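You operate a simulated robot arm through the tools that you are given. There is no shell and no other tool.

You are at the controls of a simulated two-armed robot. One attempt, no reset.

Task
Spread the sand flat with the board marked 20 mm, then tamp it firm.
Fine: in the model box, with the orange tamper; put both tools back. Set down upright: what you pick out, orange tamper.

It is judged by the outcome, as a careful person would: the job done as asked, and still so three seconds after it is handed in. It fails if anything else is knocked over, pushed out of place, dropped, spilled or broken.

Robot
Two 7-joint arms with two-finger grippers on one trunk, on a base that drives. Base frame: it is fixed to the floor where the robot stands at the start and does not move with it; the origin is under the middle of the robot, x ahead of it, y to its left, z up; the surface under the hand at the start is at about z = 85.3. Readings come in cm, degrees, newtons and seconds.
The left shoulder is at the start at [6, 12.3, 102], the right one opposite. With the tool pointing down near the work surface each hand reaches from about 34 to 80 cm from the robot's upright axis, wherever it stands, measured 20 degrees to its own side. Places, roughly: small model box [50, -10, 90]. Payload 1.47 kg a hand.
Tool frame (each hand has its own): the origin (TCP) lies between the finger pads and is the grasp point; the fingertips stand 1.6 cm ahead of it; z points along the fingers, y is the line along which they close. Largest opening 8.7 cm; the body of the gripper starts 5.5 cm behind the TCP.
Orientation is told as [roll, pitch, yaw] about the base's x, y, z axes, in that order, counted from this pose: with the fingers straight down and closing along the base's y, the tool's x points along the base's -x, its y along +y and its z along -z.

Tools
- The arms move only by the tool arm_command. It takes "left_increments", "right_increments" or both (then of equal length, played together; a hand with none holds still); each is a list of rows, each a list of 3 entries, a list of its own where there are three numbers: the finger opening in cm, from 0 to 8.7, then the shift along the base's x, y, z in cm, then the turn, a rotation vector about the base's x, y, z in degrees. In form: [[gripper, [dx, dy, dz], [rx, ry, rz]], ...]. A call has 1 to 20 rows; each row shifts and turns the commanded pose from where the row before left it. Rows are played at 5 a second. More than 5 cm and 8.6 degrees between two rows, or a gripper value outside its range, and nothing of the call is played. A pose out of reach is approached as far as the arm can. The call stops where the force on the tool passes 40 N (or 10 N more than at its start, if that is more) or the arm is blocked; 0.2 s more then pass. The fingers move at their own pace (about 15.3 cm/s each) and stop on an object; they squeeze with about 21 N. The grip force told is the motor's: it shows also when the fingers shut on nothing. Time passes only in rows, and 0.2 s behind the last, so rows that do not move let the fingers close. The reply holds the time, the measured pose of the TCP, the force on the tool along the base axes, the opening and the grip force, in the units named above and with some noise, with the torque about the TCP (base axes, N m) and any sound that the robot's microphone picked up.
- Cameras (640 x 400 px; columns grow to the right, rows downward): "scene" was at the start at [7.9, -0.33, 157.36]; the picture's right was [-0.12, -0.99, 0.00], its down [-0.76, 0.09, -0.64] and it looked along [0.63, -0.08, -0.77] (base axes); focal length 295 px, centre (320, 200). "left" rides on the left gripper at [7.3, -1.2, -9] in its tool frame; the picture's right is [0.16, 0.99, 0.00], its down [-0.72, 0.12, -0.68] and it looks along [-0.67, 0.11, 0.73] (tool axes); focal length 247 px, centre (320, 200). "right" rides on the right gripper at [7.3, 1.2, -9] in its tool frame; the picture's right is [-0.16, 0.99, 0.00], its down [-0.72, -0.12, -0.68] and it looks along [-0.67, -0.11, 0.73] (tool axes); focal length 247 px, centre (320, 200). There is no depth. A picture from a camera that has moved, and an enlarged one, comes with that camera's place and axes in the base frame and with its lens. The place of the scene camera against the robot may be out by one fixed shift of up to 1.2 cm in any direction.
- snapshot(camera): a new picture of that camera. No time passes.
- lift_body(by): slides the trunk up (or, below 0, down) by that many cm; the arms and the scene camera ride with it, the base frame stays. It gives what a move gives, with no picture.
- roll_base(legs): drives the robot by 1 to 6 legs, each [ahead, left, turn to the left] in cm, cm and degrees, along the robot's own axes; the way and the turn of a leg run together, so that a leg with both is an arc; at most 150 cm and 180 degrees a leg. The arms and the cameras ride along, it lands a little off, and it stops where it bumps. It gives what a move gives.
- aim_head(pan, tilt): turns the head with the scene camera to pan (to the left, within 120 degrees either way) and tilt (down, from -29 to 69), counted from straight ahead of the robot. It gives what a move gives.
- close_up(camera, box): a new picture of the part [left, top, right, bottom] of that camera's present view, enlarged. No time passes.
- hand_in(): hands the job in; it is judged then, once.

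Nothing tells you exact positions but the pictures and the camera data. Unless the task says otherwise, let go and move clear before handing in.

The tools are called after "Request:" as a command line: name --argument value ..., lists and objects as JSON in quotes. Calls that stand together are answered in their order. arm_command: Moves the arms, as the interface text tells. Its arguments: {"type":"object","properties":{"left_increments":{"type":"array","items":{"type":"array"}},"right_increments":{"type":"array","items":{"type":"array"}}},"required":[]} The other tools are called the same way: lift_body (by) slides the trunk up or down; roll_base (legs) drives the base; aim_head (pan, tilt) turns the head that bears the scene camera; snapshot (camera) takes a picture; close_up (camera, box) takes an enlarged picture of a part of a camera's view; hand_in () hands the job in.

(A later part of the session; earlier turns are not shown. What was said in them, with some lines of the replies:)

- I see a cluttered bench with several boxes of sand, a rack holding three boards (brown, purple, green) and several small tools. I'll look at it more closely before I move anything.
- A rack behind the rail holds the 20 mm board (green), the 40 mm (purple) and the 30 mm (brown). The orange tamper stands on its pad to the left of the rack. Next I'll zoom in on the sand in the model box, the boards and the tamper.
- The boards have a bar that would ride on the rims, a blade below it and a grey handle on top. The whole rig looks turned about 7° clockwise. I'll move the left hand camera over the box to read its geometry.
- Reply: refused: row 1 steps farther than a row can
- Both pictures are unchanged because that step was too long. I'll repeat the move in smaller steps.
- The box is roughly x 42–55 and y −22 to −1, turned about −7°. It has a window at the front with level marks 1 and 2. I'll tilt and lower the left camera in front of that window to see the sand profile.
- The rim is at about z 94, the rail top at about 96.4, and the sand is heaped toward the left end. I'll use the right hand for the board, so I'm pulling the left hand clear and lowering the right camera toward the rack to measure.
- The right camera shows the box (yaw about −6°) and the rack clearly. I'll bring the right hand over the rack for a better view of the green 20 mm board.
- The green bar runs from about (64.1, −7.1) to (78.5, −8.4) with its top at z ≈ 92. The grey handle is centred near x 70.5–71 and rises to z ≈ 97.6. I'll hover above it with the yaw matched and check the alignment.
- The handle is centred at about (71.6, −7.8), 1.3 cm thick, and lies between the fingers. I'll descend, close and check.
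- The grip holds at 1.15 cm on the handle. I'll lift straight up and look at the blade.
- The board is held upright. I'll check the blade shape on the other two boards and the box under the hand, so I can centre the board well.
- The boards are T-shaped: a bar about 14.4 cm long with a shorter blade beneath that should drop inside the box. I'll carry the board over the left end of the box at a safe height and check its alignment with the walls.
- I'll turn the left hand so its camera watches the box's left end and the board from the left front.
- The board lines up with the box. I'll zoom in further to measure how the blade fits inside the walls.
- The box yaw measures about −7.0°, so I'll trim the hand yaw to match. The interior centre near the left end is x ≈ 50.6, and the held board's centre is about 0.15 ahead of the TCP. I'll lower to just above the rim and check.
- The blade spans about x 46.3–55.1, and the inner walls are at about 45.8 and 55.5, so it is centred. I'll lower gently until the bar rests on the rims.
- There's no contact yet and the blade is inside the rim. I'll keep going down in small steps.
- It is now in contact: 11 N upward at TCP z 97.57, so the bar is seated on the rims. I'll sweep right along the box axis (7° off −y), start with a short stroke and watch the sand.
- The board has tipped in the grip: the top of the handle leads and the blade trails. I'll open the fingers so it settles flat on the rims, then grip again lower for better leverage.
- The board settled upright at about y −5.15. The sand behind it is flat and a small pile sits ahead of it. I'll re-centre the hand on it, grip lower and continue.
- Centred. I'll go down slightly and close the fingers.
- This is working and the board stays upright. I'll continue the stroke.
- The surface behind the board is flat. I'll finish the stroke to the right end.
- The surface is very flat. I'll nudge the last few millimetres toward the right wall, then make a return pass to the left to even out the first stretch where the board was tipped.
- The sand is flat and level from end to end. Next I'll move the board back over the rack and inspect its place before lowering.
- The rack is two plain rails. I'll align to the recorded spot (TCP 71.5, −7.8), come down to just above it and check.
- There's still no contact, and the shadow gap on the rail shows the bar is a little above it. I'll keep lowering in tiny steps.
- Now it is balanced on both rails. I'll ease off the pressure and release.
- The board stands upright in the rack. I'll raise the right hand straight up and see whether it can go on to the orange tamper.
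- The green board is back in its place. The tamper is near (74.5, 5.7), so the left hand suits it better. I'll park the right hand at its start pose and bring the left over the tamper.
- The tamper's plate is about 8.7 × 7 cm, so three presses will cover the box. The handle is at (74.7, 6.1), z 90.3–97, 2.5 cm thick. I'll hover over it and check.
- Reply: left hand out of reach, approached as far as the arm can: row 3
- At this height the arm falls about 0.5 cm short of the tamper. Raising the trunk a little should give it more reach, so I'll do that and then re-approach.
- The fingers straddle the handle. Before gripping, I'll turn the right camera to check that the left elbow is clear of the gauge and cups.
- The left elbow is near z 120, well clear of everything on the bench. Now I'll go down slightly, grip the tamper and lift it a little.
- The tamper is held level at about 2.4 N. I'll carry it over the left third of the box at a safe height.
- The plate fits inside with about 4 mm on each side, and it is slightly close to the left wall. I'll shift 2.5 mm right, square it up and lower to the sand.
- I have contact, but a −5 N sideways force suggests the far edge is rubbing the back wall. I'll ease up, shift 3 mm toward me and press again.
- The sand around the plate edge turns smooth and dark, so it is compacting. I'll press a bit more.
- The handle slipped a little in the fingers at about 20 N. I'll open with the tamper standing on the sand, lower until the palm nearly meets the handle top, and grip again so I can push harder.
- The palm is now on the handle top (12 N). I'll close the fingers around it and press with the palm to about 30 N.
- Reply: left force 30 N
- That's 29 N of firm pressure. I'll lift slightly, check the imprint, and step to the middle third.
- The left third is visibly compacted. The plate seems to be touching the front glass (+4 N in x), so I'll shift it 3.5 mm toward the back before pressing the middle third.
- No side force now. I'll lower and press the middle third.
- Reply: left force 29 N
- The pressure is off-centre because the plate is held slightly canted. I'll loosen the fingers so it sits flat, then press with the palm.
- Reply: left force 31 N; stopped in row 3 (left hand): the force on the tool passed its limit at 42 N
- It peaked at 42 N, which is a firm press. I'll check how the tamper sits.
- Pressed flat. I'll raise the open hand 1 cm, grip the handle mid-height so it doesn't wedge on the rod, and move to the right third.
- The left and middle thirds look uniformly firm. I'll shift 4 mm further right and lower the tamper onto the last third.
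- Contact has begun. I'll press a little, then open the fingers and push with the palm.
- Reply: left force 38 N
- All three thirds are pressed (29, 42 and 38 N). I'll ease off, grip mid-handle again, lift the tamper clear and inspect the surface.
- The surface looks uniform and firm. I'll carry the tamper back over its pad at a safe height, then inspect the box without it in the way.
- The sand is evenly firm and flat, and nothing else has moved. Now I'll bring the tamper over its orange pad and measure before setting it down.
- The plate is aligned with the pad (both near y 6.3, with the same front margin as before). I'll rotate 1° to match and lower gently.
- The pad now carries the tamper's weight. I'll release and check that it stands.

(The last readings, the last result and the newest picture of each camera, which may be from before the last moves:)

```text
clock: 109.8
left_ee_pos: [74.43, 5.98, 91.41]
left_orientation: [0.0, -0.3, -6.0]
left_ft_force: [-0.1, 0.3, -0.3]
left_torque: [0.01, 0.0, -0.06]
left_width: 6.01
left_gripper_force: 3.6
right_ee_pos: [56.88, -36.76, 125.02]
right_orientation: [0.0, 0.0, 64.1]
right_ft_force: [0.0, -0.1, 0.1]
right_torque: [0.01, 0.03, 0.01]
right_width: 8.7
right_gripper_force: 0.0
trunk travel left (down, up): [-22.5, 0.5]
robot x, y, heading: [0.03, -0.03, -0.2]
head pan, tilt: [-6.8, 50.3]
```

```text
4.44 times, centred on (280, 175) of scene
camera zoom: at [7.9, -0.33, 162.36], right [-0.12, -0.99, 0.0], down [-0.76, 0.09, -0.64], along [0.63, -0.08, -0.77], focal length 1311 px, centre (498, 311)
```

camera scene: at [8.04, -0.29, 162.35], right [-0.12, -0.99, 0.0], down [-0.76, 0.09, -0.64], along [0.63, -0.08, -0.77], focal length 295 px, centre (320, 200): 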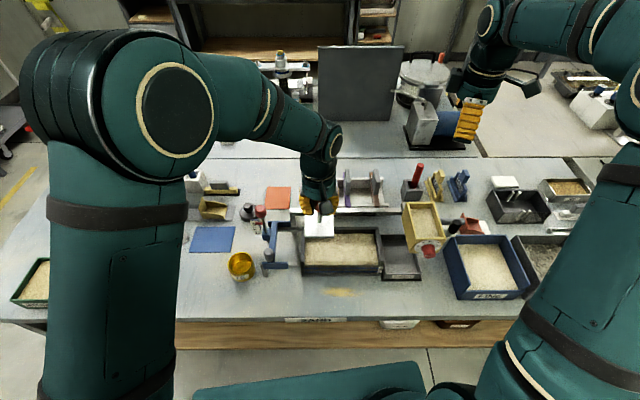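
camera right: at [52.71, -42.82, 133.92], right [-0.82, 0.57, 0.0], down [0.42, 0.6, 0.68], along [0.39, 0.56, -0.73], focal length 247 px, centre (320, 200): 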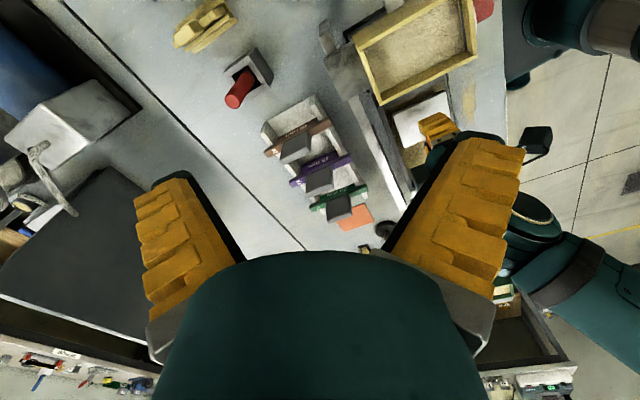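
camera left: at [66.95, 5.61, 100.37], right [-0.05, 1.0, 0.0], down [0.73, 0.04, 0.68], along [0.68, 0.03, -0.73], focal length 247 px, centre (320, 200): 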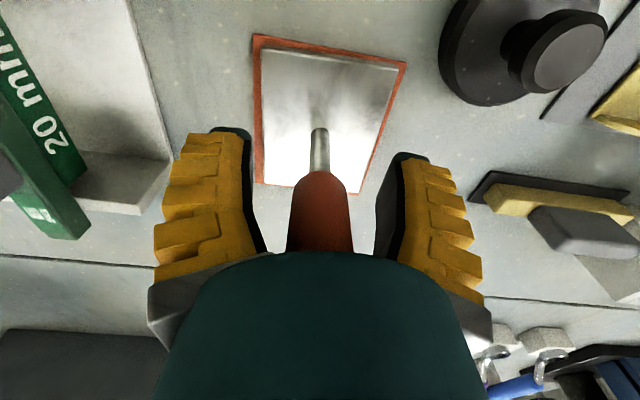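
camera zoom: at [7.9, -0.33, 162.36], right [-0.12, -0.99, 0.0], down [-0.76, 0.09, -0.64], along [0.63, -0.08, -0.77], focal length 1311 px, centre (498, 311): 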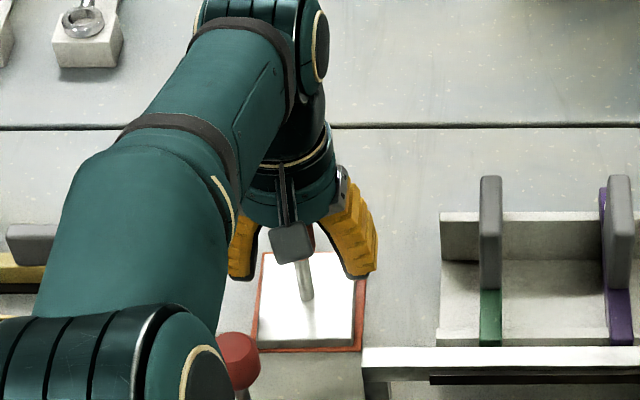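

The tamper stands centred on its pad. I'll raise the left hand straight up, pull it clear, and inspect the result.

Request:
arm_command --left_increments '[[6, [0, 0, 1.5], [0, 0, 0]], [6, [0, 0, 3], [0, 0, 0]], [6, [0, 0, 4], [0, 0, 0]], [6, [-0.5, 0, 4.5], [0, 0, 0]], [6, [-2, 0, 4.3], [0, 0, 0]], [6, [-3.5, 1, 3], [0, 0, 0]], [8, [-4, 2, 1], [0, 0, 0]], [8, [-4, 2.5, 0], [0, 0, 0]], [8, [-4, 2.5, 0], [0, 0, 0]], [8, [-4, 2.5, 0], [0, 0, 0]], [8, [-4, 2.5, 0], [0, 0, 0]], [8, [0, 0, 0], [0, 0, 0]]]'

Request:
snapshot --camera "scene"

Request:
close_up --camera "scene" --box '[240, 140, 420, 290]'

Request:
close_up --camera "scene" --box '[290, 210, 390, 280]'

Request:
snapshot --camera "left"

```text
clock: 112.4
left_ee_pos: [48.58, 18.72, 112.51]
left_orientation: [0.0, -0.2, -6.0]
left_ft_force: [-0.3, 0.4, 0.5]
left_torque: [0.04, -0.01, 0.02]
left_width: 8.17
left_gripper_force: 1.0
right_ee_pos: [57.0, -36.86, 124.82]
right_orientation: [0.1, 0.0, 64.0]
right_ft_force: [0.0, -1.1, 0.2]
right_torque: [0.02, -0.03, -0.01]
right_width: 8.7
right_gripper_force: 0.1
trunk travel left (down, up): [-22.5, 0.5]
robot x, y, heading: [-0.38, 0.48, -0.1]
head pan, tilt: [-6.8, 50.3]
```

```text
taken
camera scene: at [8.02, -0.41, 162.35], right [-0.12, -0.99, 0.0], down [-0.76, 0.09, -0.64], along [0.63, -0.07, -0.77], focal length 295 px, centre (320, 200)
```

scene: 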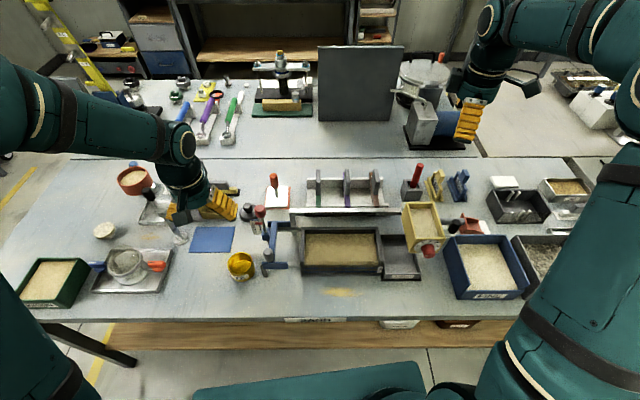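

```text
2.67 times, centred on (330, 215) of scene
camera zoom: at [8.02, -0.41, 162.35], right [-0.12, -0.99, 0.0], down [-0.76, 0.09, -0.64], along [0.63, -0.07, -0.77], focal length 786 px, centre (293, 160)
```

zoom: 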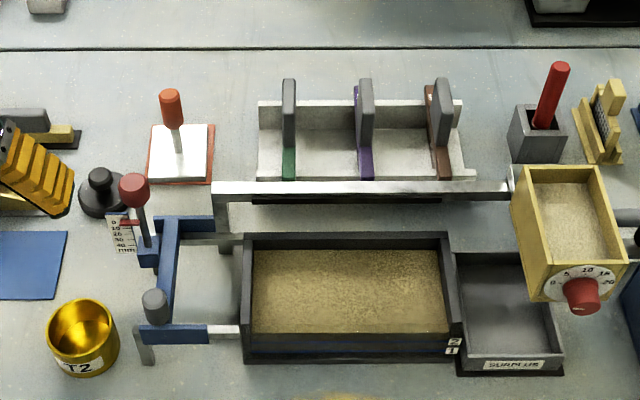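

```text
5.71 times, centred on (340, 245) of scene
camera zoom: at [8.02, -0.41, 162.35], right [-0.12, -0.99, 0.0], down [-0.76, 0.09, -0.64], along [0.63, -0.07, -0.77], focal length 1685 px, centre (206, -57)
```

zoom: 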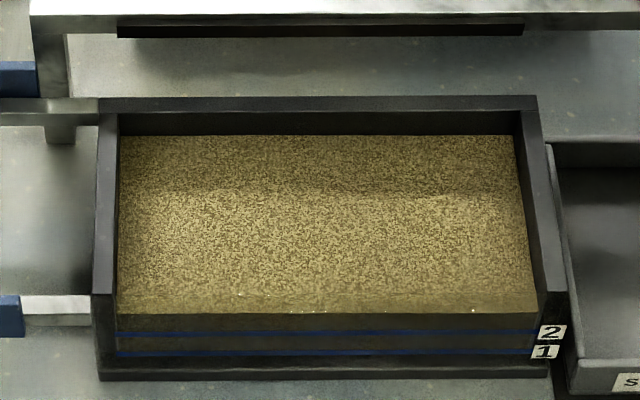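

```text
taken
camera left: at [41.23, 18.59, 121.57], right [-0.05, 1.0, 0.0], down [0.73, 0.04, 0.68], along [0.68, 0.04, -0.73], focal length 247 px, centre (320, 200)
```

left: 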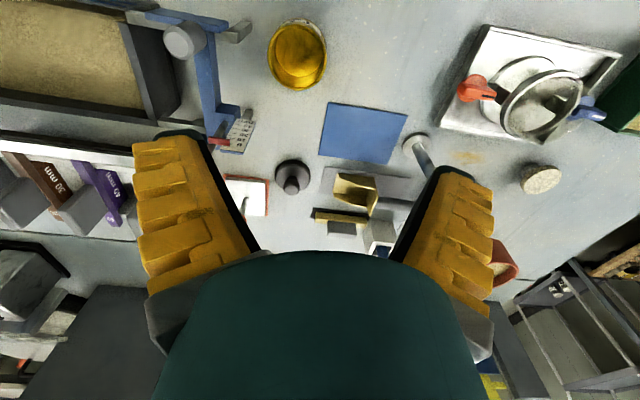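

Both tools are back and nothing else has moved. I'll take one last closer look at the sand with the left camera to make sure no ridge or loose patch remains.

Request:
arm_command --left_increments '[[8.7, [-2, -2, 4], [0, 0, 0]], [8.7, [-2, -3.5, 2], [0, 0, 0]], [8.7, [-2, -4.3, 0], [0, 0, 0]], [8.7, [-2, -4.3, 0], [0, 0, 0]], [8.7, [-1, -4.5, 0], [0, 0, 0]], [8.7, [-1, -4.5, 0], [0, 0, 0]], [8.7, [-1, -4, 0], [0, 0, 0]], [8.7, [0, 0, 0], [0, 0, 0]]]'

Request:
snapshot --camera "left"

Request:
close_up --camera "left" --box '[190, 0, 440, 140]'

```text
clock: 114.2
left_ee_pos: [37.5, -8.21, 118.59]
left_orientation: [-0.1, -0.3, -5.9]
left_ft_force: [0.0, 0.5, 0.3]
left_torque: [-0.01, -0.01, 0.0]
left_width: 8.7
left_gripper_force: 0.0
right_ee_pos: [56.91, -36.74, 125.05]
right_orientation: [0.1, 0.0, 64.0]
right_ft_force: [-0.1, 0.6, 0.3]
right_torque: [-0.03, 0.0, -0.01]
right_width: 8.7
right_gripper_force: 0.2
trunk travel left (down, up): [-22.5, 0.5]
robot x, y, heading: [-0.02, -0.05, 0.1]
head pan, tilt: [-6.8, 50.3]
```

```text
taken
camera left: at [30.05, -8.43, 127.69], right [-0.06, 1.0, 0.0], down [0.73, 0.04, 0.68], along [0.68, 0.03, -0.73], focal length 247 px, centre (320, 200)
```

left: 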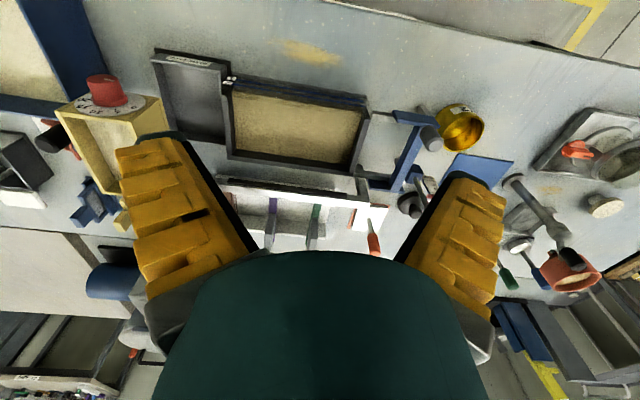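

```text
2.56 times, centred on (315, 70) of left
camera zoom: at [30.05, -8.43, 127.69], right [-0.06, 1.0, 0.0], down [0.73, 0.04, 0.68], along [0.68, 0.03, -0.73], focal length 632 px, centre (333, 533)
```

zoom: 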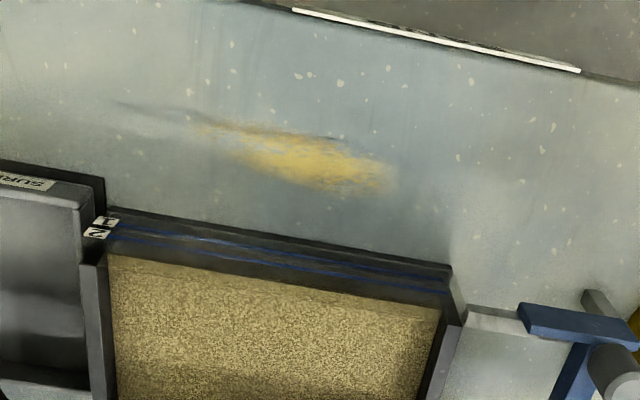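

The sand is evenly firm and flat from wall to wall. I'll pull the left hand clear and hand in.

Request:
arm_command --left_increments '[[8.7, [0, 4.5, 1], [0, 0, 0]], [8.7, [0, 4.5, 1], [0, 0, 0]], [8.7, [0, 4.5, 1], [0, 0, 0]], [8.7, [0, 4.5, 1], [0, 0, 0]], [8.7, [0, 4.5, 0], [0, 0, 0]], [8.7, [0, 0, 0], [0, 0, 0]]]'

Request:
close_up --camera "scene" --box '[220, 130, 520, 310]'

```text
clock: 115.6
left_ee_pos: [37.4, 14.25, 122.65]
left_orientation: [-0.2, -0.1, -6.0]
left_ft_force: [-0.4, -0.3, 1.2]
left_torque: [0.01, 0.02, -0.01]
left_width: 8.7
left_gripper_force: 0.1
right_ee_pos: [56.94, -36.94, 125.06]
right_orientation: [0.0, 0.0, 64.0]
right_ft_force: [0.4, 0.0, 0.1]
right_torque: [0.02, 0.0, 0.01]
right_width: 8.69
right_gripper_force: 0.1
trunk travel left (down, up): [-22.5, 0.5]
robot x, y, heading: [-0.14, -0.05, -0.2]
head pan, tilt: [-6.8, 50.3]
```

```text
2.13 times, centred on (370, 220) of scene
camera zoom: at [7.92, -0.42, 162.36], right [-0.12, -0.99, 0.0], down [-0.76, 0.09, -0.64], along [0.63, -0.07, -0.77], focal length 629 px, centre (213, 157)
```

zoom: 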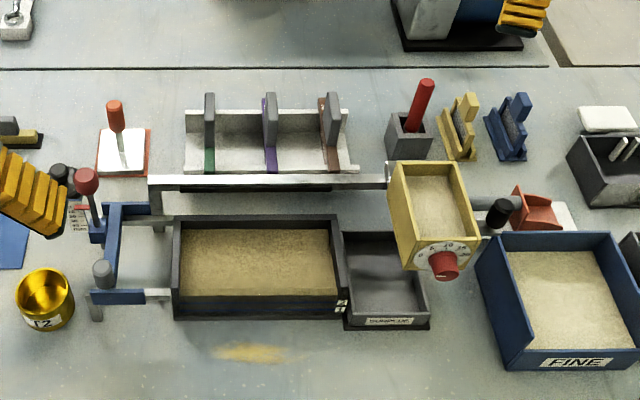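

The green 20 mm board is upright in its rack slot and the orange tamper is upright on its pad. The model box is flat and tamped, and both hands are clear. I'm handing in.

Request:
hand_in

```text
The job is handed in.
```

I levelled the sand in the model box with the green board marked 20 mm, then tamped it with the orange tamper. I've handed the job in, but no verdict came back.

- **Levelling:** I made one full pass to the right and one back. The board tipped in the grip early in the first stroke, so I re-gripped it lower. The return pass covered that stretch again, and the surface looked level from wall to wall.
- **Tamping:** I made three presses that together covered the box: about 29 N on the left third, 42 N in the middle and 38 N on the right. The surface looked evenly firm afterwards.
- **Tools:** The board is upright in its original place in the rack, and the tamper is upright on its orange pad. Nothing else on the bench looked moved in the final picture.

I took "Fine:" in the task as introducing details, so I worked with the sand already in the box and added none from the FINE bin.
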